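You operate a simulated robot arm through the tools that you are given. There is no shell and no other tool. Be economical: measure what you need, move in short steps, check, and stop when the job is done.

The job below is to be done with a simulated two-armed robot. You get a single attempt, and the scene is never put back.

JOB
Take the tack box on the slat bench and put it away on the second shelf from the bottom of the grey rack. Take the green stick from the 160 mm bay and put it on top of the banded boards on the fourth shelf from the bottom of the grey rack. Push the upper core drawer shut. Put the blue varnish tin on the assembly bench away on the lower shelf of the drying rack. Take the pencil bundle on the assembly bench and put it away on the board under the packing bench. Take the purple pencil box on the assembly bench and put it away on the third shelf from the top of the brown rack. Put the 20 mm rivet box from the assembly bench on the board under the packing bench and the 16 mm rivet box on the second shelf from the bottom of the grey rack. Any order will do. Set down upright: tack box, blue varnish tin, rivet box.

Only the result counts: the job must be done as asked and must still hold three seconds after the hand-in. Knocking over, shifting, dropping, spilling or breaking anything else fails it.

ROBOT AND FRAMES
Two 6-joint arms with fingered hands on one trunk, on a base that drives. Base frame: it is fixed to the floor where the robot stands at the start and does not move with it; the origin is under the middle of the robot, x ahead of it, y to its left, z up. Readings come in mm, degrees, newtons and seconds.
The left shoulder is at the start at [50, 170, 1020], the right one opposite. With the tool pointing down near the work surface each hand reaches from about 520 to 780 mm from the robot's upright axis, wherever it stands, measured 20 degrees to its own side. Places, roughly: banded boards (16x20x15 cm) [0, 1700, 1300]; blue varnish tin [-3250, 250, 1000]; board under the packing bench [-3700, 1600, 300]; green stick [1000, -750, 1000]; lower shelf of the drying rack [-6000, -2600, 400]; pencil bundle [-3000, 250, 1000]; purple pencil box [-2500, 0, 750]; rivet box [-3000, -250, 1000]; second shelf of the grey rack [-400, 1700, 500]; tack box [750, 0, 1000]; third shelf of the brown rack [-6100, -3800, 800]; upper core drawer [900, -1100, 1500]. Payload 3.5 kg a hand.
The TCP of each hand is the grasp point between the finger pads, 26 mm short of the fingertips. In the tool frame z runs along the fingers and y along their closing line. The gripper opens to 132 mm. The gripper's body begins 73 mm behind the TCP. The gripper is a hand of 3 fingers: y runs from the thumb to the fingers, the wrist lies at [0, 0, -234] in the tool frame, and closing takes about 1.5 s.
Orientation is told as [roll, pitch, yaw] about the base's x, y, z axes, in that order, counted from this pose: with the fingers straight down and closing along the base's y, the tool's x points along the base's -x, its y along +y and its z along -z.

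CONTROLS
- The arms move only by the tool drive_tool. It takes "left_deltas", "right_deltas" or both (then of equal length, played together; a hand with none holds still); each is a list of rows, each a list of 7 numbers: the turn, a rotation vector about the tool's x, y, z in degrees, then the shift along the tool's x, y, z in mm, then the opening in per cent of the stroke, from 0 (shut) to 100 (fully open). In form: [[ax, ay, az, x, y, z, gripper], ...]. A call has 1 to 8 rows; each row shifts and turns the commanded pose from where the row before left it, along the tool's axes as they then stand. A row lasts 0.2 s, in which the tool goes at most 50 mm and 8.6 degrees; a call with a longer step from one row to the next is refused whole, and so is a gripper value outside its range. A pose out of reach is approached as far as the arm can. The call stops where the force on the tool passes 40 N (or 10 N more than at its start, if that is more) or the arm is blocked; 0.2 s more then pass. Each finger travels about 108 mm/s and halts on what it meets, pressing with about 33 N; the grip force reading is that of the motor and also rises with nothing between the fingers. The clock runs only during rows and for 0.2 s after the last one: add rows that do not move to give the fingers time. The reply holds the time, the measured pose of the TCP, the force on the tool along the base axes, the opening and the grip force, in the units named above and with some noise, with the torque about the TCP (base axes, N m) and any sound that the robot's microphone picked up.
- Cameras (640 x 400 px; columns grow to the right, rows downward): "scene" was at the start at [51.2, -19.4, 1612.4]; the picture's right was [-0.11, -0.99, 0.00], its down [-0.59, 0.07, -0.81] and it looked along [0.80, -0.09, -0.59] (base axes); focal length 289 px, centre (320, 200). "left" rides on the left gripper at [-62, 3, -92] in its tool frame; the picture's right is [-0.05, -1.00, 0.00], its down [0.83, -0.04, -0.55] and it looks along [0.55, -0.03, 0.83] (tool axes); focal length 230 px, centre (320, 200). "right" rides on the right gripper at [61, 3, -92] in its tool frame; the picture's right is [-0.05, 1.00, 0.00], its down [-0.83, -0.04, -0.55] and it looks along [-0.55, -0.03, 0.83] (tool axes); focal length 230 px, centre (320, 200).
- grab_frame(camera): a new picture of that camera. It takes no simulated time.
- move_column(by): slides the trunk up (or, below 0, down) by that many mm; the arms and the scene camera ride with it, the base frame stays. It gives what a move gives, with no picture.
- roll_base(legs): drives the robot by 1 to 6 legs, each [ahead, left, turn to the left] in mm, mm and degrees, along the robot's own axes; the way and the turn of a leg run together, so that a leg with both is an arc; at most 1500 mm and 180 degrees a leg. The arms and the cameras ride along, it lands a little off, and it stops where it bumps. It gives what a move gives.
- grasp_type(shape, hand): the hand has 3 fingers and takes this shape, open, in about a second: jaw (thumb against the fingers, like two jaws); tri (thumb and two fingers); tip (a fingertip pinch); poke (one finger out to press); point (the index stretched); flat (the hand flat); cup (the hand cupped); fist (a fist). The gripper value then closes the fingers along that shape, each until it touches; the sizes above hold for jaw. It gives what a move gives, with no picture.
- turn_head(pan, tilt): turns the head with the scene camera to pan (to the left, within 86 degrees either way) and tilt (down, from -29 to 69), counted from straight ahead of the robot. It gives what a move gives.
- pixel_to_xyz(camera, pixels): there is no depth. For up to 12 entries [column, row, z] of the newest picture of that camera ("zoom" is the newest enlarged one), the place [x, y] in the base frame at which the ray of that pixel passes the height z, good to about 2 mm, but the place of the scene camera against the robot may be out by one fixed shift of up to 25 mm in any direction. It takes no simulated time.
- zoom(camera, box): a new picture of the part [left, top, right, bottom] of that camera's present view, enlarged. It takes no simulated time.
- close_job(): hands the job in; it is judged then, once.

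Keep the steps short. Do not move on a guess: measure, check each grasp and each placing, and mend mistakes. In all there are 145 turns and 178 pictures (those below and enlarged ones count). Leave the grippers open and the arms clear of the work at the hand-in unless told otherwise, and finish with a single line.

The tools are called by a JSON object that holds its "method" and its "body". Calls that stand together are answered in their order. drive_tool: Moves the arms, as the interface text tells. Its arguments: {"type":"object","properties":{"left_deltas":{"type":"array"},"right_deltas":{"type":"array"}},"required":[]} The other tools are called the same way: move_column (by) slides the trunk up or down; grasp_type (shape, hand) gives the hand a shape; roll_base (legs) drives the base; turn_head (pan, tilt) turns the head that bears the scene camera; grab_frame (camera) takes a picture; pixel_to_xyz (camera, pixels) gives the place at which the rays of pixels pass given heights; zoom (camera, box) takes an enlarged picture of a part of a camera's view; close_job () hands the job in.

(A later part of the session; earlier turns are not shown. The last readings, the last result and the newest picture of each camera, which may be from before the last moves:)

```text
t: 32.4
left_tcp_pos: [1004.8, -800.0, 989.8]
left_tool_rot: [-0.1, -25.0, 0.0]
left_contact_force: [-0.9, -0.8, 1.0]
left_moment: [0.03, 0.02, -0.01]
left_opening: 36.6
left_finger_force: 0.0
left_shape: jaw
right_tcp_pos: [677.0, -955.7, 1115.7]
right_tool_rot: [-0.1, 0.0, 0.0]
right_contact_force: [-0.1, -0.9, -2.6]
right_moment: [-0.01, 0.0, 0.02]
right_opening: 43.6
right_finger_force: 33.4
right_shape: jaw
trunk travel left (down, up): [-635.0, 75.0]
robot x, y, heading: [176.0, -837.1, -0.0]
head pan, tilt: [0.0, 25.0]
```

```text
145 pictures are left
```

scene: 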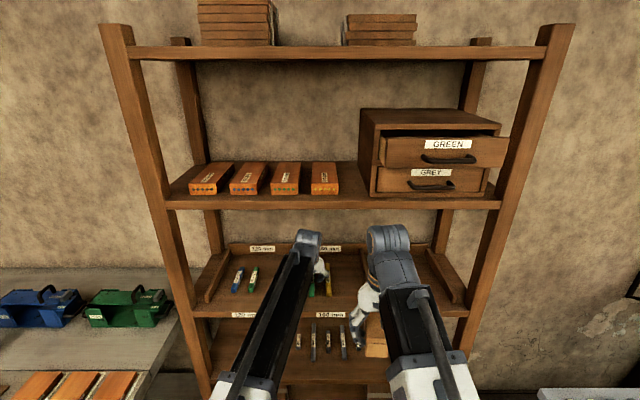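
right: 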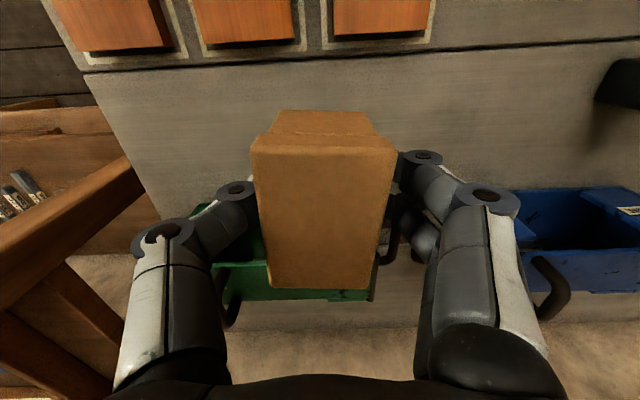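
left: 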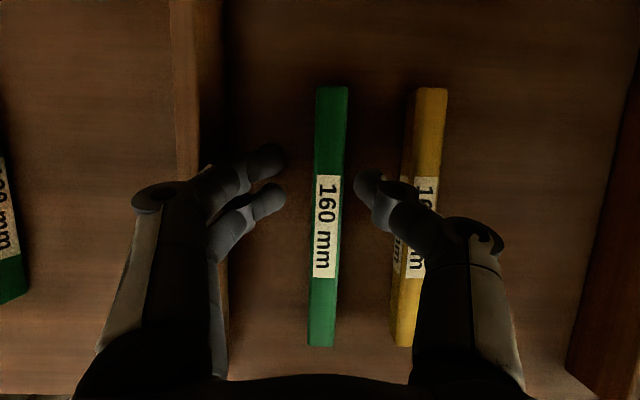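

{"method": "drive_tool", "body": {"left_deltas": [[0, 0, 0, 0, -4, 0, 28], [0, 0, 0, 4.4, 0, 9.5, 28], [0, 0, 0, 0, 0, 0, 14], [0, 0, 0, 0, 0, 0, 0], [0, 0, 0, 0, 0, 0, 0], [0, 0, 0, 0, 0, 0, 0]]}}

{"method": "grab_frame", "body": {"camera": "left"}}

```text
t: 33.8
left_tcp_pos: [1003.8, -803.6, 980.0]
left_tool_rot: [-0.1, -25.0, 0.0]
left_contact_force: [1.9, 1.6, 9.0]
left_moment: [0.2, -0.08, -0.04]
left_opening: 15.6
left_finger_force: 33.7
left_shape: jaw
right_tcp_pos: [676.9, -955.9, 1115.7]
right_tool_rot: [0.0, -0.1, -0.1]
right_contact_force: [-0.4, 0.7, -2.3]
right_moment: [0.0, 0.01, 0.0]
right_opening: 43.4
right_finger_force: 32.9
right_shape: jaw
trunk travel left (down, up): [-635.0, 75.0]
robot x, y, heading: [171.4, -829.5, -0.0]
head pan, tilt: [0.0, 25.0]
```

```text
144 pictures are left
```

left: 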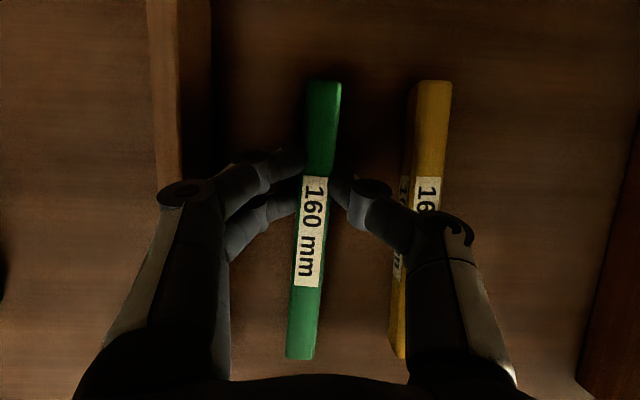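

Gripped at 15.6 mm. Lift 50 mm, verify, then back away.

{"method": "drive_tool", "body": {"left_deltas": [[0, 0, 0, -8.5, 0, -18, 0], [0, 0, 0, -8.5, 0, -18, 0], [0, 0, 0, -4, 0, -9, 0]]}}

{"method": "grab_frame", "body": {"camera": "left"}}

{"method": "roll_base", "body": {"legs": [[-400, 0, 0]]}}

{"method": "grab_frame", "body": {"camera": "left"}}

```text
t: 34.6
left_tcp_pos: [1000.0, -802.0, 1027.7]
left_tool_rot: [0.0, -25.2, 0.1]
left_contact_force: [1.4, -0.9, -0.5]
left_moment: [0.0, 0.01, 0.0]
left_opening: 15.2
left_finger_force: 33.0
left_shape: jaw
left hand out of reach, approached as far as the arm can: row 3
right_tcp_pos: [676.8, -955.6, 1116.1]
right_tool_rot: [0.0, 0.0, 0.0]
right_contact_force: [-0.3, -0.1, -2.7]
right_moment: [0.01, 0.01, -0.03]
right_opening: 43.6
right_finger_force: 33.0
right_shape: jaw
trunk travel left (down, up): [-635.0, 75.0]
robot x, y, heading: [176.2, -833.9, 0.1]
head pan, tilt: [0.0, 25.0]
```

```text
143 pictures are left
```

left: 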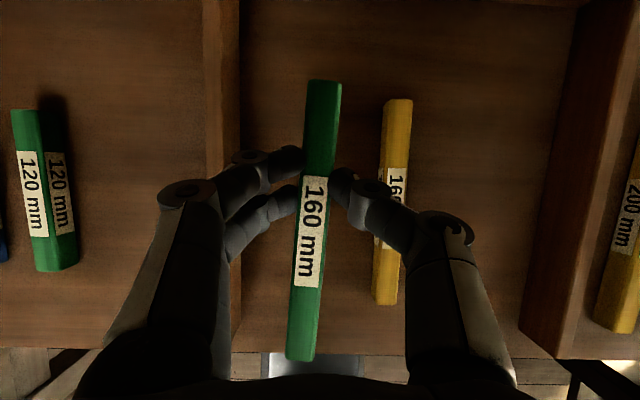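

```text
t: 37.1
left_tcp_pos: [597.1, -804.6, 1028.5]
left_tool_rot: [0.0, -25.2, -0.2]
left_contact_force: [-0.5, 0.7, -0.3]
left_moment: [0.02, -0.04, 0.0]
left_opening: 15.3
left_finger_force: 32.8
left_shape: jaw
right_tcp_pos: [273.2, -956.4, 1116.3]
right_tool_rot: [0.0, 0.0, -0.2]
right_contact_force: [0.4, 0.6, -2.3]
right_moment: [0.0, 0.01, 0.0]
right_opening: 43.3
right_finger_force: 33.0
right_shape: jaw
trunk travel left (down, up): [-635.0, 75.0]
robot x, y, heading: [-228.8, -831.6, -0.2]
head pan, tilt: [0.0, 25.0]
```

```text
142 pictures are left
```

left: 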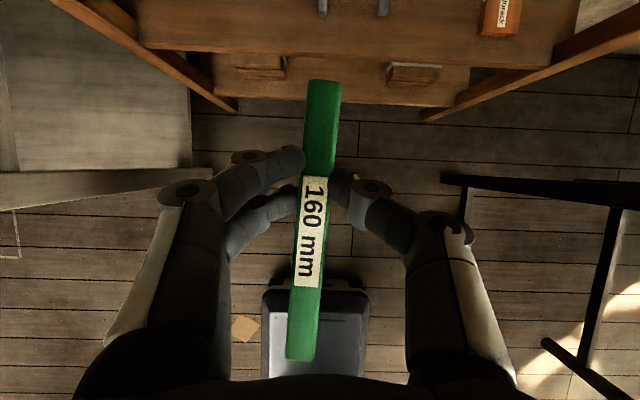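

Stick held level. Now turn left 90° and drive toward the grey rack, stopping well short.

{"method": "roll_base", "body": {"legs": [[0, 0, 90], [1250, 0, 0]]}}

{"method": "turn_head", "body": {"pan": 0, "tilt": 25}}

{"method": "grab_frame", "body": {"camera": "scene"}}

{"method": "turn_head", "body": {"pan": 25, "tilt": 30}}

{"method": "grab_frame", "body": {"camera": "scene"}}

```text
t: 47.2
left_tcp_pos: [-276.2, 1240.9, 1028.1]
left_tool_rot: [-0.1, -25.2, 90.6]
left_contact_force: [0.0, 0.4, -0.6]
left_moment: [0.02, -0.02, 0.0]
left_opening: 15.4
left_finger_force: 33.0
left_shape: jaw
right_tcp_pos: [-121.4, 918.3, 1115.7]
right_tool_rot: [0.0, 0.0, 90.5]
right_contact_force: [-0.2, 0.0, -1.1]
right_moment: [-0.02, -0.02, -0.01]
right_opening: 43.6
right_finger_force: 33.4
right_shape: jaw
trunk travel left (down, up): [-635.0, 75.0]
robot x, y, heading: [-241.0, 413.9, 90.9]
head pan, tilt: [0.0, 25.0]
```

```text
t: 47.8
left_tcp_pos: [-277.0, 1241.3, 1028.5]
left_tool_rot: [0.1, -25.2, 90.6]
left_contact_force: [-0.4, 0.5, -0.3]
left_moment: [0.03, 0.01, 0.01]
left_opening: 15.4
left_finger_force: 33.1
left_shape: jaw
right_tcp_pos: [-120.0, 917.4, 1115.9]
right_tool_rot: [0.0, 0.0, 90.6]
right_contact_force: [0.2, -1.1, -3.0]
right_moment: [0.01, -0.02, -0.03]
right_opening: 43.5
right_finger_force: 32.7
right_shape: jaw
trunk travel left (down, up): [-635.0, 75.0]
robot x, y, heading: [-237.5, 414.1, 90.7]
head pan, tilt: [0.0, 25.0]
```

```text
141 pictures are left
```

scene: 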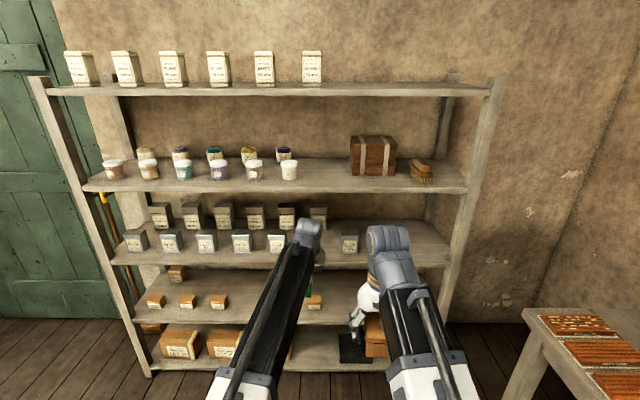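

```text
t: 48.7
left_tcp_pos: [-277.5, 1239.5, 1027.6]
left_tool_rot: [0.0, -25.2, 90.6]
left_contact_force: [-0.8, 0.7, 0.5]
left_moment: [0.03, 0.0, -0.03]
left_opening: 15.5
left_finger_force: 33.4
left_shape: jaw
right_tcp_pos: [-121.8, 918.2, 1116.1]
right_tool_rot: [0.0, 0.0, 90.6]
right_contact_force: [-0.3, 0.7, -2.4]
right_moment: [-0.01, -0.01, 0.02]
right_opening: 43.6
right_finger_force: 32.4
right_shape: jaw
trunk travel left (down, up): [-635.0, 75.0]
robot x, y, heading: [-241.0, 415.7, 90.4]
head pan, tilt: [25.0, 30.0]
```

```text
140 pictures are left
```

scene: 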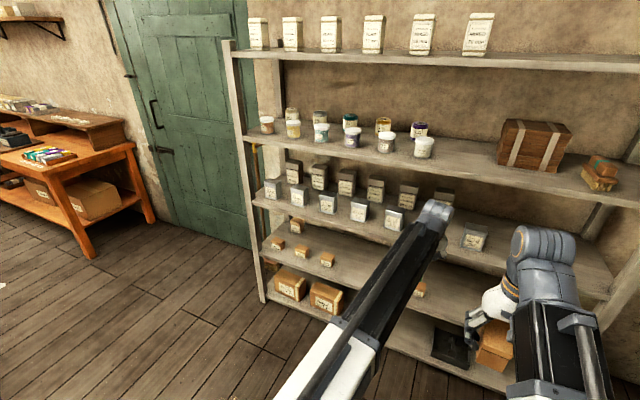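

The boards are right-ahead at scene (373,155). I raise the left hand with the stick, raise the trunk, and shift the base right.

{"method": "drive_tool", "body": {"left_deltas": [[0, 0, 0, -1.5, 0, -47, 0], [0, 0, 0, -1.5, 0, -47, 0], [0, 0, 0, -1.5, 0, -47, 0], [0, 0, 0, -1.5, 0, -47, 0], [0, 0, 0, -1.5, 0, -47, 0], [0, 0, 0, -1.5, 0, -47, 0], [0, 0, 0, -1.5, 0, -47, 0]]}}

{"method": "roll_base", "body": {"legs": [[0, -250, -0.6]]}}

{"method": "turn_head", "body": {"pan": 0, "tilt": 20}}

{"method": "grab_frame", "body": {"camera": "scene"}}

{"method": "grab_frame", "body": {"camera": "left"}}

```text
t: 50.3
left_tcp_pos: [-273.4, 1107.7, 1331.0]
left_tool_rot: [0.1, -25.2, 90.6]
left_contact_force: [0.1, 0.2, 0.0]
left_moment: [0.01, 0.01, 0.02]
left_opening: 15.5
left_finger_force: 32.9
left_shape: jaw
right_tcp_pos: [-121.2, 918.7, 1116.9]
right_tool_rot: [-0.1, -0.1, 90.6]
right_contact_force: [-0.3, -0.4, -2.3]
right_moment: [0.0, 0.02, -0.01]
right_opening: 43.3
right_finger_force: 32.5
right_shape: jaw
trunk travel left (down, up): [-635.0, 75.0]
robot x, y, heading: [-241.0, 417.7, 90.5]
head pan, tilt: [25.0, 30.0]
```

```text
t: 52.1
left_tcp_pos: [-12.5, 1110.8, 1330.2]
left_tool_rot: [-0.1, -25.2, 89.8]
left_contact_force: [-0.2, -0.4, 0.8]
left_moment: [-0.02, 0.03, -0.01]
left_opening: 15.3
left_finger_force: 32.8
left_shape: jaw
right_tcp_pos: [137.9, 918.0, 1116.1]
right_tool_rot: [0.0, 0.0, 89.9]
right_contact_force: [0.1, -0.3, -3.2]
right_moment: [0.01, 0.04, 0.01]
right_opening: 43.1
right_finger_force: 33.2
right_shape: jaw
trunk travel left (down, up): [-635.0, 75.0]
robot x, y, heading: [13.6, 415.1, 89.9]
head pan, tilt: [25.0, 30.0]
```

```text
t: 53.0
left_tcp_pos: [-13.4, 1111.0, 1329.9]
left_tool_rot: [0.1, -25.1, 89.9]
left_contact_force: [0.1, -0.3, -0.9]
left_moment: [-0.01, 0.02, -0.04]
left_opening: 15.3
left_finger_force: 32.8
left_shape: jaw
right_tcp_pos: [137.2, 917.9, 1116.4]
right_tool_rot: [-0.1, 0.0, 89.9]
right_contact_force: [-1.1, 0.1, -2.7]
right_moment: [0.03, 0.01, 0.02]
right_opening: 43.3
right_finger_force: 32.9
right_shape: jaw
trunk travel left (down, up): [-635.0, 75.0]
robot x, y, heading: [13.3, 413.9, 90.0]
head pan, tilt: [0.0, 20.0]
```

```text
139 pictures are left
```

scene: 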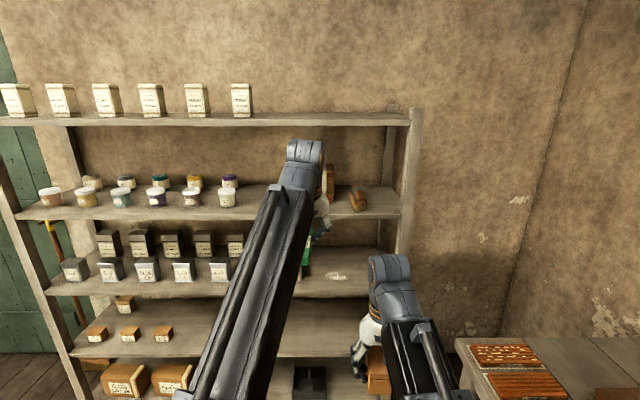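

```text
138 pictures are left
```

left: 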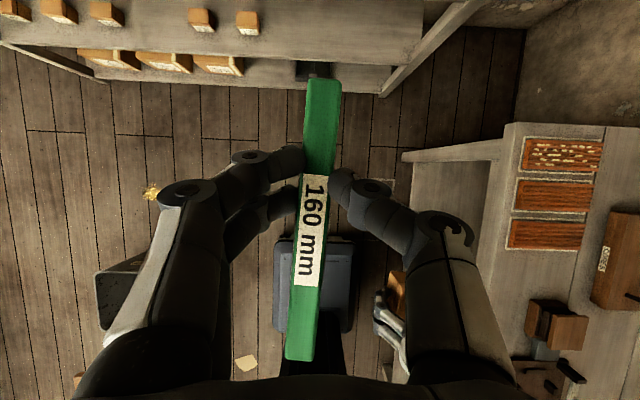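

The arm hides the boards. I pitch the hand to −50° and move it 200 mm left to measure the boards with the scene camera.

{"method": "drive_tool", "body": {"left_deltas": [[0, -8.3, 0, 0, 45, 0, 0], [0, -8.3, 0, 0, 45, 0, 0], [0, -8.2, 0, 0, 45, 0, 0], [0, 0, 0, 0, 45, 0, 0], [0, 0, 0, 0, 45, 0, 0]]}}

{"method": "grab_frame", "body": {"camera": "left"}}

{"method": "zoom", "body": {"camera": "scene", "box": [260, 90, 420, 230]}}

```text
t: 54.2
left_tcp_pos: [-237.7, 1110.1, 1330.8]
left_tool_rot: [-0.2, -50.0, 90.0]
left_contact_force: [0.3, 0.1, -0.8]
left_moment: [-0.03, -0.02, -0.01]
left_opening: 15.0
left_finger_force: 33.1
left_shape: jaw
right_tcp_pos: [135.0, 917.9, 1115.9]
right_tool_rot: [-0.1, 0.0, 89.9]
right_contact_force: [0.0, -1.0, -1.8]
right_moment: [0.0, 0.0, 0.01]
right_opening: 43.6
right_finger_force: 33.7
right_shape: jaw
trunk travel left (down, up): [-635.0, 75.0]
robot x, y, heading: [15.5, 415.9, 89.7]
head pan, tilt: [0.0, 20.0]
```

```text
137 pictures are left
```

left: 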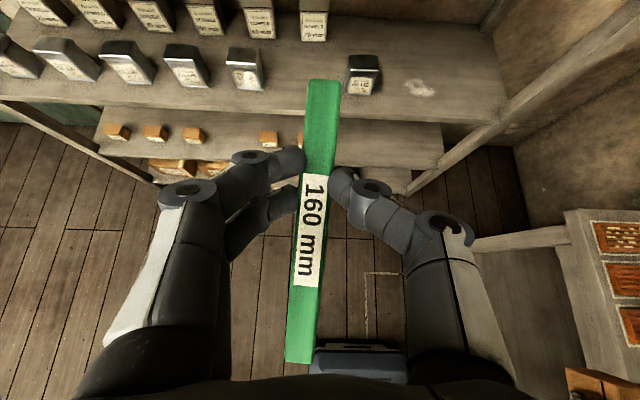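

```text
2.86 times, centred on (340, 160) of scene
```

zoom: 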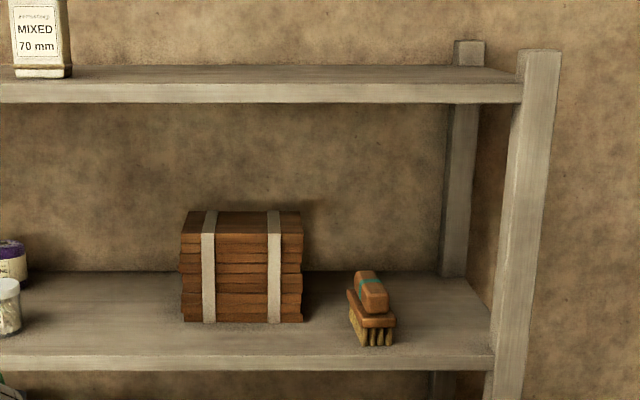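

{"method": "pixel_to_xyz", "body": {"camera": "zoom", "pixels": [[184, 322, 1180], [304, 322, 1180], [184, 322, 1140], [184, 232, 1340], [304, 232, 1340], [304, 232, 1300], [250, 212, 1340], [250, 212, 1300], [300, 355, 1180], [300, 355, 1140], [300, 82, 1500], [300, 82, 1540]]}}

{"method": "move_column", "body": {"by": 75}}

{"method": "zoom", "body": {"camera": "scene", "box": [260, 90, 420, 230]}}

```text
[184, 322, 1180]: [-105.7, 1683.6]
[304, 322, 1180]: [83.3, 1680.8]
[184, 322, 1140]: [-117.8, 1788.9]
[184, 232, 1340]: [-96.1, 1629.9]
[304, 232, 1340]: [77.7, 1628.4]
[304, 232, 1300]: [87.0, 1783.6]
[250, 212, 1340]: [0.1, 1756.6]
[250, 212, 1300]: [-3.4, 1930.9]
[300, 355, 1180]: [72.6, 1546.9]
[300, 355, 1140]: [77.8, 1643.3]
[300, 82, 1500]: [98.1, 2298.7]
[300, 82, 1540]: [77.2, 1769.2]
```

```text
t: 55.3
left_tcp_pos: [-238.2, 1111.3, 1404.1]
left_tool_rot: [-0.1, -50.1, 89.9]
left_contact_force: [-0.7, -0.8, -0.2]
left_moment: [0.01, -0.04, 0.02]
left_opening: 15.0
left_finger_force: 32.4
left_shape: jaw
right_tcp_pos: [137.1, 917.6, 1191.5]
right_tool_rot: [0.0, 0.0, 90.0]
right_contact_force: [0.2, -0.1, -2.5]
right_moment: [0.0, 0.03, -0.01]
right_opening: 43.4
right_finger_force: 33.2
right_shape: jaw
trunk travel left (down, up): [-710.0, 0.0]
robot x, y, heading: [13.7, 415.5, 89.7]
head pan, tilt: [0.0, 20.0]
```

```text
2.86 times, centred on (340, 160) of scene
```

zoom: 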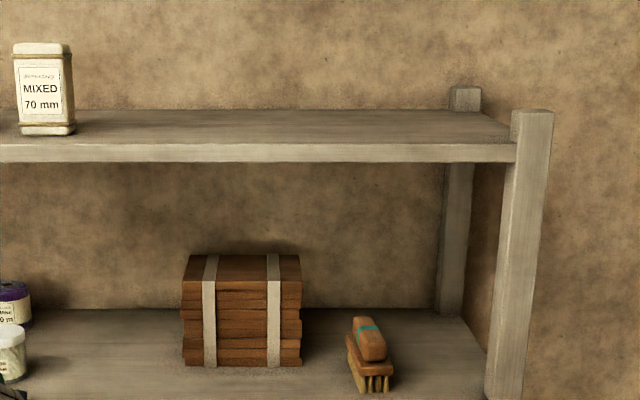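

{"method": "pixel_to_xyz", "body": {"camera": "zoom", "pixels": [[184, 366, 1180], [302, 366, 1180], [184, 366, 1220], [184, 366, 1140], [302, 282, 1340], [302, 282, 1300], [180, 282, 1340], [244, 254, 1340], [244, 254, 1300], [300, 143, 1540], [300, 143, 1500], [300, 163, 1500]]}}

```text
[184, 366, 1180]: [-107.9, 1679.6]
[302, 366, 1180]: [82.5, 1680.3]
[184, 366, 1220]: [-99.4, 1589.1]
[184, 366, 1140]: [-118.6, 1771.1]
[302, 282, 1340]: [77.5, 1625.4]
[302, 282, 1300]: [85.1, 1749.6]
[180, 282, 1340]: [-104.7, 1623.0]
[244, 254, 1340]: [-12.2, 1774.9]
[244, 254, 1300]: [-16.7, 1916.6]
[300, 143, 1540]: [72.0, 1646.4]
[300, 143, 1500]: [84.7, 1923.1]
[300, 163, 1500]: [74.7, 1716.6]
```

Boards: top ≈1335, front y≈1660, x −105…82; shelf 5 underside ≈1530, shelf 4 top ≈1187, front edge y≈1515. The hand must enter nearly flat, so I'll first pivot the stick in the grip by pressing its rear end on the free strip of shelf 4 left of the boards. Pitch to −70°, drive ahead.

{"method": "drive_tool", "body": {"left_deltas": [[0, -7, 0, 0, -15, 0, 0], [0, -7, 0, 0, -8, 0, 0], [0, -6, 0, 0, 0, 0, 0]]}}

{"method": "roll_base", "body": {"legs": [[385, 0, 0.2]]}}

{"method": "grab_frame", "body": {"camera": "left"}}

{"method": "turn_head", "body": {"pan": 10, "tilt": 25}}

{"method": "grab_frame", "body": {"camera": "scene"}}

```text
t: 56.1
left_tcp_pos: [-215.5, 1111.4, 1404.3]
left_tool_rot: [-0.1, -70.2, 90.0]
left_contact_force: [-0.6, -0.5, 0.3]
left_moment: [-0.01, 0.02, -0.02]
left_opening: 15.0
left_finger_force: 32.8
left_shape: jaw
right_tcp_pos: [134.7, 918.7, 1189.7]
right_tool_rot: [0.0, -0.1, 89.9]
right_contact_force: [-0.2, 0.7, -4.2]
right_moment: [-0.02, 0.02, 0.01]
right_opening: 43.3
right_finger_force: 33.5
right_shape: jaw
trunk travel left (down, up): [-710.0, 0.0]
robot x, y, heading: [14.5, 414.1, 90.2]
head pan, tilt: [0.0, 20.0]
```

```text
t: 58.5
left_tcp_pos: [-213.5, 1492.3, 1403.8]
left_tool_rot: [0.0, -69.9, 90.0]
left_contact_force: [1.0, -0.1, -0.9]
left_moment: [-0.01, 0.02, 0.0]
left_opening: 15.3
left_finger_force: 32.9
left_shape: jaw
right_tcp_pos: [137.0, 1299.3, 1189.8]
right_tool_rot: [0.1, 0.0, 89.9]
right_contact_force: [0.4, 0.3, -2.9]
right_moment: [-0.05, 0.0, 0.03]
right_opening: 43.4
right_finger_force: 33.2
right_shape: jaw
trunk travel left (down, up): [-710.0, 0.0]
robot x, y, heading: [15.0, 796.3, 89.9]
head pan, tilt: [0.0, 20.0]
```

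```text
134 pictures are left
```

left: 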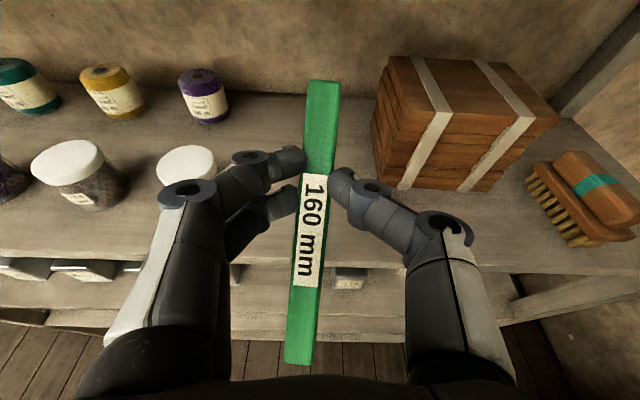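

```text
t: 59.2
left_tcp_pos: [-214.8, 1489.9, 1403.5]
left_tool_rot: [-0.1, -70.0, 90.0]
left_contact_force: [-0.5, -0.4, 0.2]
left_moment: [-0.03, -0.03, 0.02]
left_opening: 14.7
left_finger_force: 32.9
left_shape: jaw
right_tcp_pos: [137.5, 1297.4, 1191.0]
right_tool_rot: [0.0, 0.0, 89.9]
right_contact_force: [-0.5, -0.2, -2.9]
right_moment: [0.01, 0.02, 0.03]
right_opening: 43.2
right_finger_force: 32.9
right_shape: jaw
trunk travel left (down, up): [-710.0, 0.0]
robot x, y, heading: [14.2, 793.9, 90.0]
head pan, tilt: [10.0, 25.0]
```

```text
133 pictures are left
```

scene: 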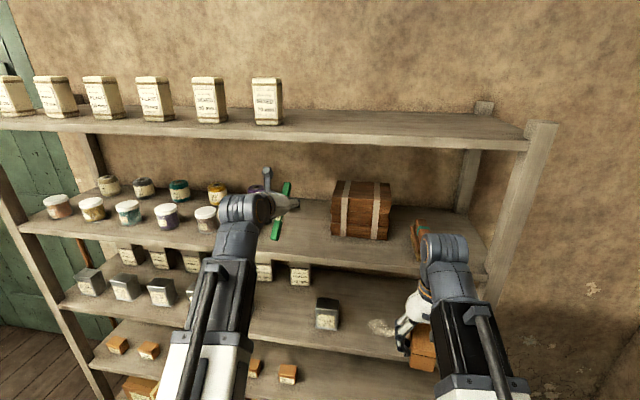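

{"method": "grab_frame", "body": {"camera": "left"}}

{"method": "pixel_to_xyz", "body": {"camera": "left", "pixels": [[402, 190, 1187], [485, 192, 1187], [388, 57, 1335], [500, 60, 1335], [440, 118, 1335], [518, 115, 1335], [216, 165, 1260], [228, 115, 1260], [320, 265, 1187], [374, 150, 1187]]}}

```text
132 pictures are left
```

left: 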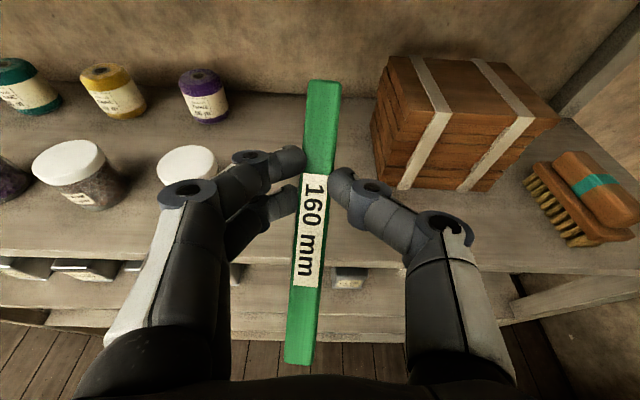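

```text
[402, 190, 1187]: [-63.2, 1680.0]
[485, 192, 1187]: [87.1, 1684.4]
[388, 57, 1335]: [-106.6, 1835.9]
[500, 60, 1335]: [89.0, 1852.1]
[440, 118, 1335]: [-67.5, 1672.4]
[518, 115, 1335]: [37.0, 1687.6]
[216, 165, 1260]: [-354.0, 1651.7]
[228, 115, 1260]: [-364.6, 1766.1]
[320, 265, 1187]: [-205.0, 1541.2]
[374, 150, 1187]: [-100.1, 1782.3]
```

{"method": "drive_tool", "body": {"left_deltas": [[0, 0, 0, 13.6, 0, 46, 0], [0, 0, 0, 13.6, 0, 46, 0], [0, 0, 0, 13.6, 0, 46, 0], [0, 0, 0, 13.6, 0, 46, 0]]}}

{"method": "grab_frame", "body": {"camera": "left"}}

{"method": "zoom", "body": {"camera": "scene", "box": [180, 130, 420, 280]}}

```text
t: 60.2
left_tcp_pos: [-214.0, 1643.6, 1288.2]
left_tool_rot: [-0.3, -69.8, 90.2]
left_contact_force: [0.1, 0.4, 0.4]
left_moment: [-0.02, 0.01, 0.01]
left_opening: 15.1
left_finger_force: 32.9
left_shape: jaw
right_tcp_pos: [136.7, 1298.8, 1190.4]
right_tool_rot: [-0.1, 0.0, 89.9]
right_contact_force: [-0.4, 0.3, -2.8]
right_moment: [-0.02, 0.02, 0.03]
right_opening: 43.4
right_finger_force: 33.1
right_shape: jaw
trunk travel left (down, up): [-710.0, 0.0]
robot x, y, heading: [12.1, 800.0, 89.8]
head pan, tilt: [10.0, 25.0]
```

```text
131 pictures are left
```

left: 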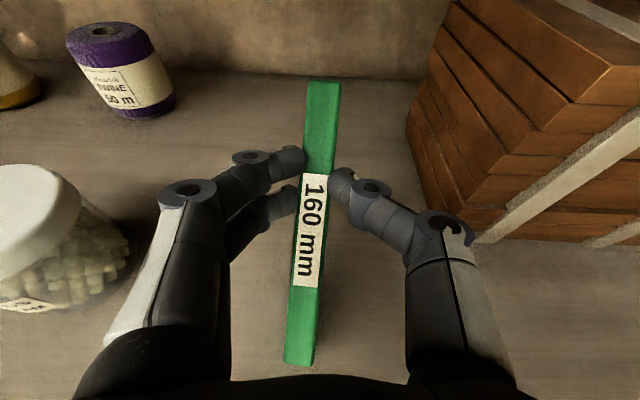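

```text
2.67 times, centred on (300, 205) of scene
```

zoom: 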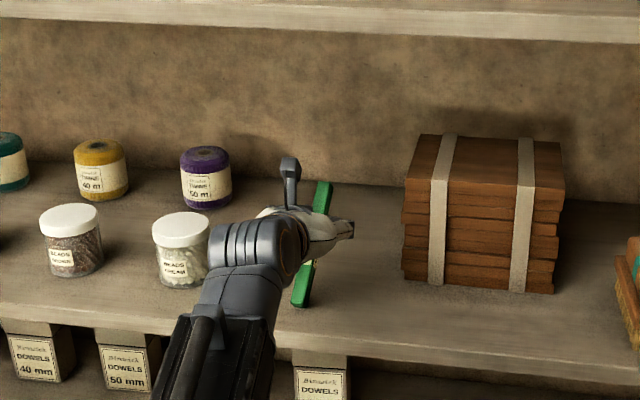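

Now press down gently 45 mm so the stick pivots.

{"method": "drive_tool", "body": {"left_deltas": [[0, 0, 0, 11.3, 0, 4.1, 0], [0, 0, 0, 9, 0, 7, 0], [0, 0, 0, 9, 0, 7, 0], [0, 0, 0, 9, 0, 6, 0]]}}

{"method": "grab_frame", "body": {"camera": "left"}}

{"method": "zoom", "body": {"camera": "scene", "box": [180, 130, 420, 280]}}

```text
t: 61.2
left_tcp_pos: [-214.3, 1655.9, 1245.9]
left_tool_rot: [0.0, -70.0, 89.9]
left_contact_force: [0.2, 0.9, 0.6]
left_moment: [-0.08, 0.03, 0.0]
left_opening: 11.3
left_finger_force: 33.2
left_shape: jaw
right_tcp_pos: [136.0, 1297.5, 1190.7]
right_tool_rot: [0.0, -0.1, 89.9]
right_contact_force: [-0.2, 0.1, -1.9]
right_moment: [-0.03, -0.01, 0.03]
right_opening: 43.2
right_finger_force: 32.5
right_shape: jaw
trunk travel left (down, up): [-710.0, 0.0]
robot x, y, heading: [14.9, 794.9, 89.9]
head pan, tilt: [10.0, 25.0]
```

```text
129 pictures are left
```

left: 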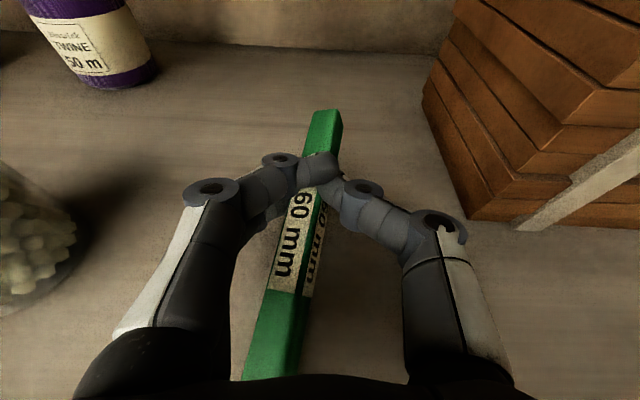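

```text
2.67 times, centred on (300, 205) of scene
```

zoom: 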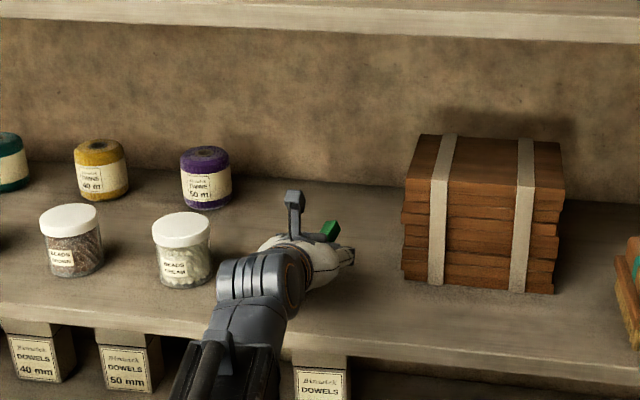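

The stick slipped lower in the grip. I'll lower further, lay it down here on shelf 4, and re-grasp it at this flat hand angle.

{"method": "drive_tool", "body": {"left_deltas": [[0, 0, 0, 9.4, 0, 3.4, 0], [0, 0, 0, 9.4, 0, 3.4, 0]]}}

{"method": "grab_frame", "body": {"camera": "left"}}

```text
t: 61.8
left_tcp_pos: [-214.5, 1656.6, 1226.0]
left_tool_rot: [-0.2, -70.0, 90.0]
left_contact_force: [0.8, 0.0, 0.7]
left_moment: [-0.01, 0.01, 0.04]
left_opening: 10.5
left_finger_force: 33.0
left_shape: jaw
right_tcp_pos: [138.3, 1298.1, 1190.5]
right_tool_rot: [0.0, 0.1, 89.9]
right_contact_force: [-0.5, 0.1, -3.3]
right_moment: [-0.01, 0.02, -0.02]
right_opening: 43.3
right_finger_force: 33.0
right_shape: jaw
trunk travel left (down, up): [-710.0, 0.0]
robot x, y, heading: [12.7, 794.9, 89.7]
head pan, tilt: [10.0, 25.0]
```

```text
127 pictures are left
```

left: 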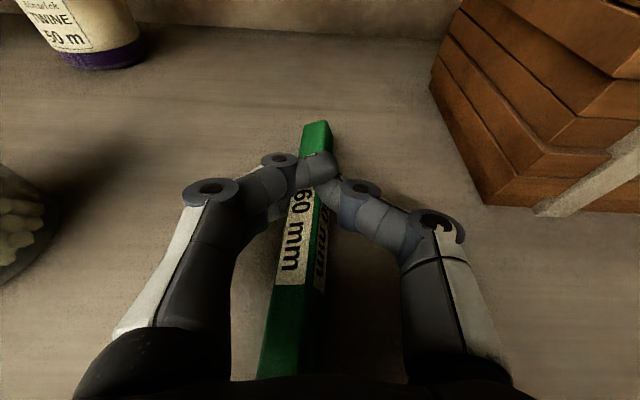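

{"method": "drive_tool", "body": {"left_deltas": [[0, 0, 0, 3, 0, 1, 8], [0, 0, 0, 0, 0, 0, 16], [0, 0, 0, 0, 0, 0, 40], [0, 0, 0, 0, 0, 0, 40], [0, 0, 0, -30, 0, -11, 40], [0, 0, 0, -30, 0, -20, 40]]}}

{"method": "grab_frame", "body": {"camera": "left"}}

```text
t: 63.2
left_tcp_pos: [-215.2, 1646.2, 1290.1]
left_tool_rot: [-0.1, -69.9, 89.9]
left_contact_force: [-0.3, 0.5, 0.4]
left_moment: [0.01, 0.0, 0.03]
left_opening: 52.5
left_finger_force: 0.1
left_shape: jaw
right_tcp_pos: [137.0, 1297.6, 1190.1]
right_tool_rot: [-0.1, 0.1, 90.0]
right_contact_force: [0.1, -0.8, -2.6]
right_moment: [0.03, 0.01, -0.01]
right_opening: 43.6
right_finger_force: 32.7
right_shape: jaw
trunk travel left (down, up): [-710.0, 0.0]
robot x, y, heading: [13.5, 798.1, 89.9]
head pan, tilt: [10.0, 25.0]
```

```text
126 pictures are left
```

left: 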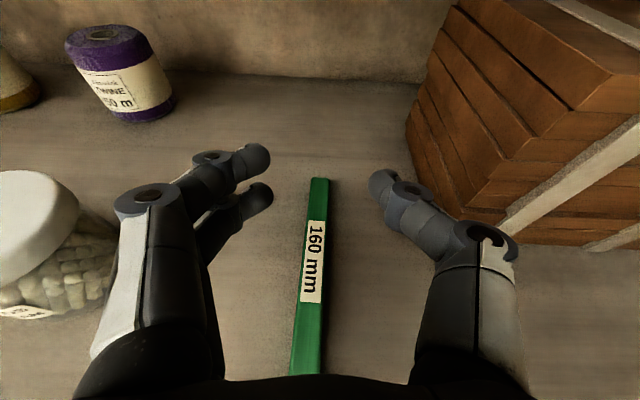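

The stick lies flat on shelf 4. I back the hand off to see its near end and the shelf edge.

{"method": "drive_tool", "body": {"left_deltas": [[0, 0, 0, 13, 0, -40, 40], [0, 0, 0, 13, 0, -40, 40], [0, 0, 0, 13, 0, -40, 40]]}}

{"method": "grab_frame", "body": {"camera": "left"}}

{"method": "pixel_to_xyz", "body": {"camera": "left", "pixels": [[320, 150, 1187], [320, 200, 1187], [320, 250, 1187], [320, 300, 1187]]}}

```text
t: 64.0
left_tcp_pos: [-212.7, 1520.2, 1295.4]
left_tool_rot: [-0.1, -70.0, 89.9]
left_contact_force: [0.7, -0.1, -0.3]
left_moment: [0.01, -0.03, 0.02]
left_opening: 52.3
left_finger_force: 0.0
left_shape: jaw
right_tcp_pos: [136.9, 1297.5, 1190.2]
right_tool_rot: [0.0, -0.1, 89.8]
right_contact_force: [0.4, -0.2, -2.4]
right_moment: [-0.03, -0.01, -0.02]
right_opening: 43.5
right_finger_force: 32.7
right_shape: jaw
trunk travel left (down, up): [-710.0, 0.0]
robot x, y, heading: [11.5, 795.8, 89.8]
head pan, tilt: [10.0, 25.0]
```

```text
125 pictures are left
```

left: 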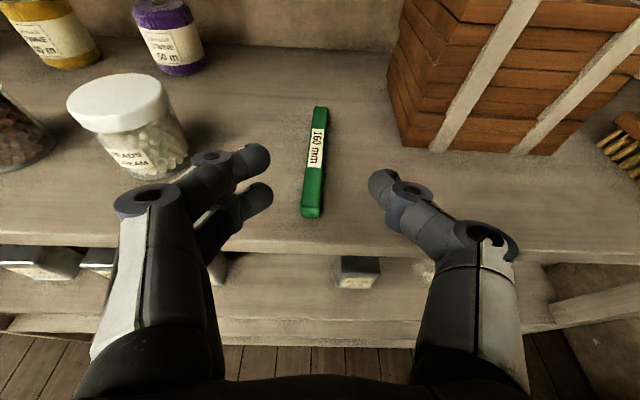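

```text
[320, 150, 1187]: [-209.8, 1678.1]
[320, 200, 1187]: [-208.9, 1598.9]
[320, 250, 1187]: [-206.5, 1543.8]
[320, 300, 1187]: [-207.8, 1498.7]
```

Stick y≈1580–1740 with shelf edge ≈1547. I regrasp it at −25° pitch and pull it 75 mm out so its near end overhangs.

{"method": "drive_tool", "body": {"left_deltas": [[0, 7.5, 0, 0, 0, 0, 40], [0, 7.5, 0, 0, 0, 0, 40], [0, 7.5, 0, 0, 0, 0, 40], [0, 7.5, 0, 0, 0, 0, 40], [0, 7.5, 0, 0, 0, 0, 40], [0, 7.5, 0, 0, 0, 0, 40]]}}

{"method": "roll_base", "body": {"legs": [[40, 0, 0]]}}

{"method": "drive_tool", "body": {"left_deltas": [[0, 0, 0, -31, -2, 22, 35], [0, 0, 0, -31, -2, 22, 30]]}}

{"method": "grab_frame", "body": {"camera": "left"}}

```text
t: 65.4
left_tcp_pos: [-214.1, 1521.8, 1294.4]
left_tool_rot: [0.0, -24.8, 89.9]
left_contact_force: [0.6, -0.2, 0.2]
left_moment: [0.02, 0.01, 0.0]
left_opening: 52.4
left_finger_force: 0.0
left_shape: jaw
right_tcp_pos: [136.9, 1298.0, 1190.3]
right_tool_rot: [0.0, 0.0, 89.9]
right_contact_force: [0.6, 0.0, -2.8]
right_moment: [-0.02, 0.01, -0.01]
right_opening: 43.5
right_finger_force: 33.1
right_shape: jaw
trunk travel left (down, up): [-710.0, 0.0]
robot x, y, heading: [13.7, 799.0, 89.9]
head pan, tilt: [10.0, 25.0]
```

```text
t: 66.3
left_tcp_pos: [-213.0, 1563.7, 1292.3]
left_tool_rot: [0.0, -24.9, 89.9]
left_contact_force: [-0.3, 1.4, 0.1]
left_moment: [-0.05, 0.04, 0.02]
left_opening: 52.3
left_finger_force: 0.1
left_shape: jaw
right_tcp_pos: [136.8, 1341.9, 1189.9]
right_tool_rot: [-0.1, 0.1, 89.9]
right_contact_force: [-0.2, 0.9, -2.5]
right_moment: [-0.02, 0.01, 0.01]
right_opening: 43.6
right_finger_force: 32.6
right_shape: jaw
trunk travel left (down, up): [-710.0, 0.0]
robot x, y, heading: [12.2, 836.4, 89.9]
head pan, tilt: [10.0, 25.0]
```

```text
t: 66.9
left_tcp_pos: [-208.7, 1628.1, 1275.7]
left_tool_rot: [0.0, -25.1, 89.9]
left_contact_force: [-0.3, 0.3, 0.2]
left_moment: [-0.02, 0.01, 0.0]
left_opening: 39.9
left_finger_force: 0.0
left_shape: jaw
left hand out of reach, approached as far as the arm can: row 2
right_tcp_pos: [136.9, 1337.4, 1190.2]
right_tool_rot: [-0.1, 0.0, 89.9]
right_contact_force: [-0.2, 0.7, -2.9]
right_moment: [-0.03, 0.01, 0.01]
right_opening: 43.5
right_finger_force: 32.6
right_shape: jaw
trunk travel left (down, up): [-710.0, 0.0]
robot x, y, heading: [13.9, 837.2, 89.7]
head pan, tilt: [10.0, 25.0]
```

```text
124 pictures are left
```

left: 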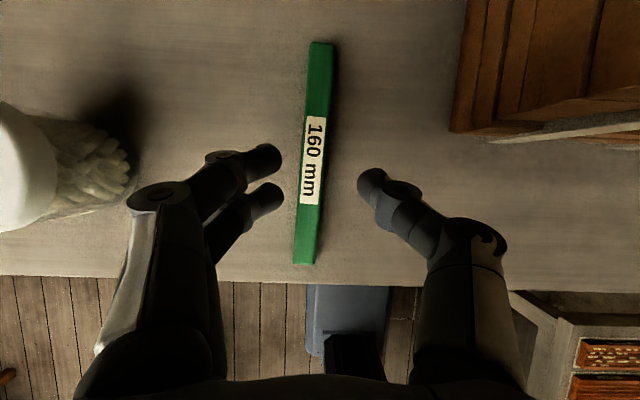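

{"method": "drive_tool", "body": {"left_deltas": [[0, 0, 0, 10, 5, 20, 28], [0, 0, 0, 10, 0, 22, 28], [0, 0, 0, 0, 0, 0, 28]]}}

{"method": "grab_frame", "body": {"camera": "left"}}

```text
t: 67.7
left_tcp_pos: [-214.7, 1628.2, 1230.4]
left_tool_rot: [-0.1, -25.3, 89.9]
left_contact_force: [-1.9, 2.6, 11.5]
left_moment: [0.07, 0.34, -0.07]
left_opening: 38.0
left_finger_force: 0.1
left_shape: jaw
right_tcp_pos: [137.1, 1338.5, 1190.7]
right_tool_rot: [-0.1, 0.0, 89.9]
right_contact_force: [0.4, -0.1, -2.6]
right_moment: [-0.02, -0.01, 0.0]
right_opening: 43.2
right_finger_force: 33.0
right_shape: jaw
trunk travel left (down, up): [-710.0, 0.0]
robot x, y, heading: [13.3, 838.1, 90.1]
head pan, tilt: [10.0, 25.0]
```

```text
123 pictures are left
```

left: 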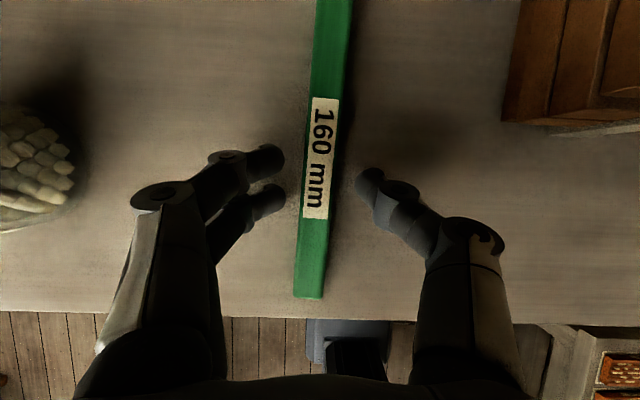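

{"method": "drive_tool", "body": {"left_deltas": [[0, 0, 0, -1, 0, -2, 14], [0, 0, 0, 0, 0, 0, 0], [0, 0, 0, 0, 0, 0, 0], [0, 0, 0, 0, 0, 0, 0], [0, 0, 0, -2, 0, -4, 0]]}}

{"method": "drive_tool", "body": {"left_deltas": [[0, 0, 0, 18, 0, -8.5, 0], [0, 0, 0, 18, 0, -8.5, 0], [0, 0, 0, 18, 0, -8.5, 0], [0, 0, 0, 18, 0, -8.5, 0]]}}

{"method": "grab_frame", "body": {"camera": "left"}}

```text
t: 68.9
left_tcp_pos: [-213.5, 1627.9, 1236.7]
left_tool_rot: [-0.1, -25.0, 89.9]
left_contact_force: [0.9, 0.4, -0.6]
left_moment: [0.02, 0.0, -0.05]
left_opening: 14.6
left_finger_force: 32.8
left_shape: jaw
right_tcp_pos: [136.1, 1339.4, 1190.2]
right_tool_rot: [-0.2, 0.1, 89.9]
right_contact_force: [-0.3, 0.4, -2.1]
right_moment: [0.0, 0.01, 0.03]
right_opening: 43.4
right_finger_force: 33.1
right_shape: jaw
trunk travel left (down, up): [-710.0, 0.0]
robot x, y, heading: [11.3, 839.0, 90.0]
head pan, tilt: [10.0, 25.0]
```

```text
t: 69.9
left_tcp_pos: [-212.6, 1547.3, 1237.0]
left_tool_rot: [-0.1, -25.0, 89.9]
left_contact_force: [-0.4, -0.2, -0.2]
left_moment: [0.03, 0.04, -0.01]
left_opening: 14.5
left_finger_force: 32.3
left_shape: jaw
right_tcp_pos: [136.3, 1338.2, 1190.3]
right_tool_rot: [0.0, -0.1, 90.0]
right_contact_force: [0.4, -0.3, -1.5]
right_moment: [-0.02, -0.02, -0.01]
right_opening: 43.3
right_finger_force: 33.1
right_shape: jaw
trunk travel left (down, up): [-710.0, 0.0]
robot x, y, heading: [11.4, 835.0, 89.9]
head pan, tilt: [10.0, 25.0]
```

```text
122 pictures are left
```

left: 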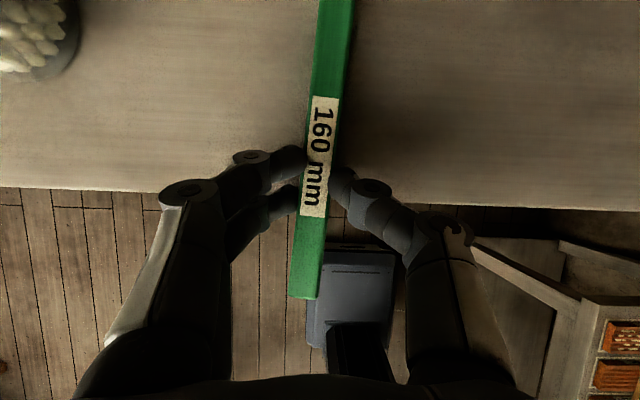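

Overhang ≈50 mm, stable. Lower 6 mm, release, back off.

{"method": "drive_tool", "body": {"left_deltas": [[0, 0, 0, 2.7, 0, 5.7, 0], [0, 0, 0, 0, 0, 0, 8], [0, 0, 0, 0, 0, 0, 16], [0, 0, 0, 0, 0, 0, 35], [0, 0, 0, 0, 0, 0, 35], [0, 0, 0, -20, 0, -40, 35]]}}

{"method": "drive_tool", "body": {"left_deltas": [[0, -8.3, 0, 0, 0, -30, 35], [0, -8.3, 0, 0, 0, -30, 35], [0, -8.3, 0, 0, 0, -30, 35], [0, -8.3, 0, 0, 0, -20, 35], [0, -8.3, 0, 0, 0, 0, 35], [0, -8.3, 0, 0, 0, 0, 35]]}}

{"method": "grab_frame", "body": {"camera": "left"}}

```text
t: 71.3
left_tcp_pos: [-213.9, 1549.7, 1276.1]
left_tool_rot: [0.0, -24.9, 89.9]
left_contact_force: [-0.7, -0.1, -0.6]
left_moment: [0.0, 0.01, 0.0]
left_opening: 45.7
left_finger_force: 0.1
left_shape: jaw
right_tcp_pos: [137.6, 1337.6, 1191.5]
right_tool_rot: [0.1, -0.1, 90.0]
right_contact_force: [0.0, -0.3, -3.0]
right_moment: [0.02, 0.01, 0.02]
right_opening: 43.3
right_finger_force: 33.2
right_shape: jaw
trunk travel left (down, up): [-710.0, 0.0]
robot x, y, heading: [11.3, 838.7, 89.8]
head pan, tilt: [10.0, 25.0]
```

```text
t: 72.7
left_tcp_pos: [-213.3, 1483.0, 1363.9]
left_tool_rot: [0.0, -74.9, 89.9]
left_contact_force: [0.5, 0.1, -0.1]
left_moment: [0.02, -0.02, 0.03]
left_opening: 45.9
left_finger_force: 0.2
left_shape: jaw
right_tcp_pos: [136.7, 1339.1, 1191.4]
right_tool_rot: [0.0, 0.1, 89.9]
right_contact_force: [-0.5, -0.5, -2.7]
right_moment: [-0.06, -0.02, 0.01]
right_opening: 43.4
right_finger_force: 32.9
right_shape: jaw
trunk travel left (down, up): [-710.0, 0.0]
robot x, y, heading: [12.3, 839.7, 90.0]
head pan, tilt: [10.0, 25.0]
```

```text
121 pictures are left
```

left: 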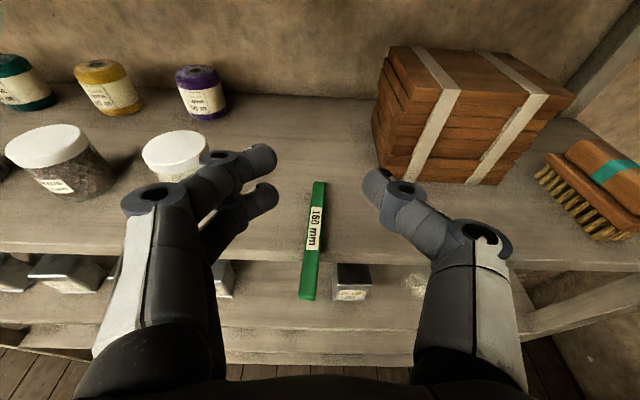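

{"method": "pixel_to_xyz", "body": {"camera": "left", "pixels": [[308, 290, 1212], [319, 183, 1212], [307, 299, 1196], [312, 240, 1212], [430, 262, 1196], [250, 258, 1196]]}}

{"method": "drive_tool", "body": {"left_deltas": [[0, -7.5, 0, 0, 0, -40, 35], [0, -7.5, 0, 0, 0, -40, 35]]}}

```text
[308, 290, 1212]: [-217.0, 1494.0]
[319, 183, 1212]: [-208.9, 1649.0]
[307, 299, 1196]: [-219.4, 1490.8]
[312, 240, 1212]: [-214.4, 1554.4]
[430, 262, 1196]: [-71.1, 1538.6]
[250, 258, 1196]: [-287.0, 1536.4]
```

```text
t: 73.3
left_tcp_pos: [-229.3, 1486.4, 1425.4]
left_tool_rot: [-12.9, -89.8, 102.8]
left_contact_force: [0.3, 0.1, -0.8]
left_moment: [0.0, 0.01, 0.0]
left_opening: 45.9
left_finger_force: 0.0
left_shape: jaw
left hand out of reach, approached as far as the arm can: row 1, 2
right_tcp_pos: [136.6, 1338.2, 1191.8]
right_tool_rot: [-0.2, 0.0, 89.9]
right_contact_force: [-1.0, -0.1, -1.7]
right_moment: [-0.04, 0.03, 0.04]
right_opening: 43.5
right_finger_force: 33.6
right_shape: jaw
trunk travel left (down, up): [-710.0, 0.0]
robot x, y, heading: [14.1, 835.0, 90.0]
head pan, tilt: [10.0, 25.0]
```

{"method": "roll_base", "body": {"legs": [[-100, 0, 0]]}}

{"method": "drive_tool", "body": {"left_deltas": [[0, 0, 0, 0, 0, 40, 30], [0, 0, 0, 25, 0, 40, 30], [0, 0, 0, 40, 0, 0, 30], [0, 0, 0, 40, 0, 0, 30], [0, 0, 0, 40, 0, 0, 30]]}}

{"method": "grab_frame", "body": {"camera": "left"}}

```text
t: 74.5
left_tcp_pos: [-229.3, 1382.3, 1425.9]
left_tool_rot: [-9.4, -89.9, 99.4]
left_contact_force: [0.4, -1.0, 0.3]
left_moment: [-0.02, 0.03, -0.04]
left_opening: 45.9
left_finger_force: 0.2
left_shape: jaw
right_tcp_pos: [138.5, 1236.3, 1191.5]
right_tool_rot: [-0.1, -0.2, 89.9]
right_contact_force: [0.9, -0.8, -1.9]
right_moment: [0.07, -0.01, 0.02]
right_opening: 43.5
right_finger_force: 33.3
right_shape: jaw
trunk travel left (down, up): [-710.0, 0.0]
robot x, y, heading: [12.6, 733.9, 89.7]
head pan, tilt: [10.0, 25.0]
```

```text
t: 75.7
left_tcp_pos: [-225.8, 1463.8, 1278.4]
left_tool_rot: [-10.2, -89.8, 100.1]
left_contact_force: [0.6, 0.8, -0.9]
left_moment: [-0.01, -0.01, 0.0]
left_opening: 40.1
left_finger_force: 0.0
left_shape: jaw
right_tcp_pos: [136.1, 1238.4, 1190.6]
right_tool_rot: [-0.1, 0.1, 89.9]
right_contact_force: [-0.4, -0.2, -3.0]
right_moment: [0.02, 0.03, 0.01]
right_opening: 43.6
right_finger_force: 33.0
right_shape: jaw
trunk travel left (down, up): [-710.0, 0.0]
robot x, y, heading: [13.7, 736.2, 89.8]
head pan, tilt: [10.0, 25.0]
```

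```text
120 pictures are left
```

left: 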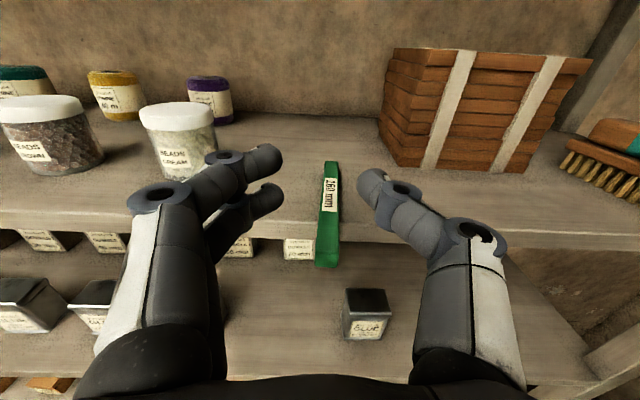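

{"method": "drive_tool", "body": {"left_deltas": [[0, 0, 0, 37, -5, -5, 30], [0, 0, 0, 36, -5, -5, 30]]}}

{"method": "grab_frame", "body": {"camera": "left"}}

```text
t: 76.3
left_tcp_pos: [-219.0, 1454.3, 1204.6]
left_tool_rot: [-2.9, -89.6, 92.7]
left_contact_force: [0.2, 0.7, 0.6]
left_moment: [-0.01, -0.01, 0.04]
left_opening: 40.2
left_finger_force: 0.0
left_shape: jaw
right_tcp_pos: [136.8, 1237.4, 1190.6]
right_tool_rot: [-0.2, -0.1, 89.9]
right_contact_force: [-0.4, -0.5, -2.7]
right_moment: [0.01, 0.02, 0.01]
right_opening: 43.5
right_finger_force: 32.8
right_shape: jaw
trunk travel left (down, up): [-710.0, 0.0]
robot x, y, heading: [12.6, 735.4, 89.9]
head pan, tilt: [10.0, 25.0]
```

```text
119 pictures are left
```

left: 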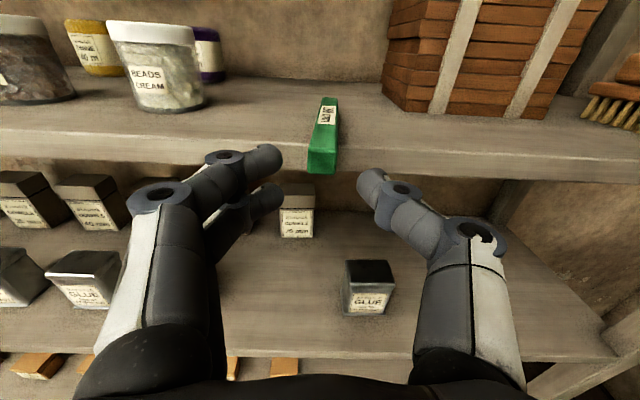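

{"method": "drive_tool", "body": {"left_deltas": [[0, 0, 0, -3, -1, 23, 30], [0, 0, 0, 0, -1, 23, 28], [0, 0, 0, 0, 0, 0, 14], [0, 0, 0, 0, 0, 0, 0], [0, 0, 0, 0, 0, 0, 0], [0, 0, 0, 0, 0, 0, 0]]}}

{"method": "grab_frame", "body": {"camera": "left"}}

```text
t: 77.7
left_tcp_pos: [-216.2, 1499.2, 1208.1]
left_tool_rot: [-6.9, -89.6, 96.5]
left_contact_force: [-0.7, 0.3, 0.6]
left_moment: [0.01, -0.04, 0.03]
left_opening: 11.5
left_finger_force: 33.1
left_shape: jaw
right_tcp_pos: [136.8, 1237.4, 1190.2]
right_tool_rot: [-0.1, 0.0, 90.0]
right_contact_force: [1.1, 0.1, -3.2]
right_moment: [0.01, 0.0, 0.01]
right_opening: 43.5
right_finger_force: 33.2
right_shape: jaw
trunk travel left (down, up): [-710.0, 0.0]
robot x, y, heading: [12.1, 736.3, 89.8]
head pan, tilt: [10.0, 25.0]
```

```text
118 pictures are left
```

left: 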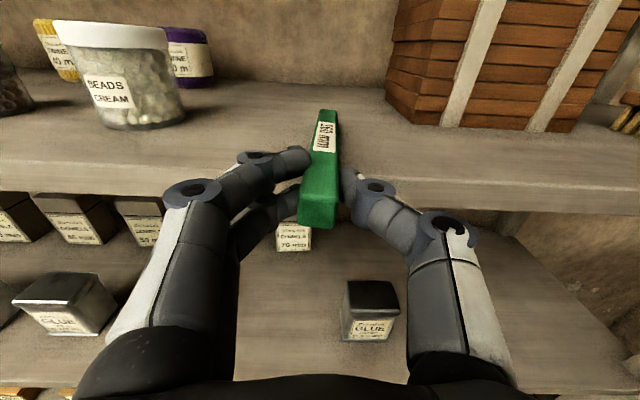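

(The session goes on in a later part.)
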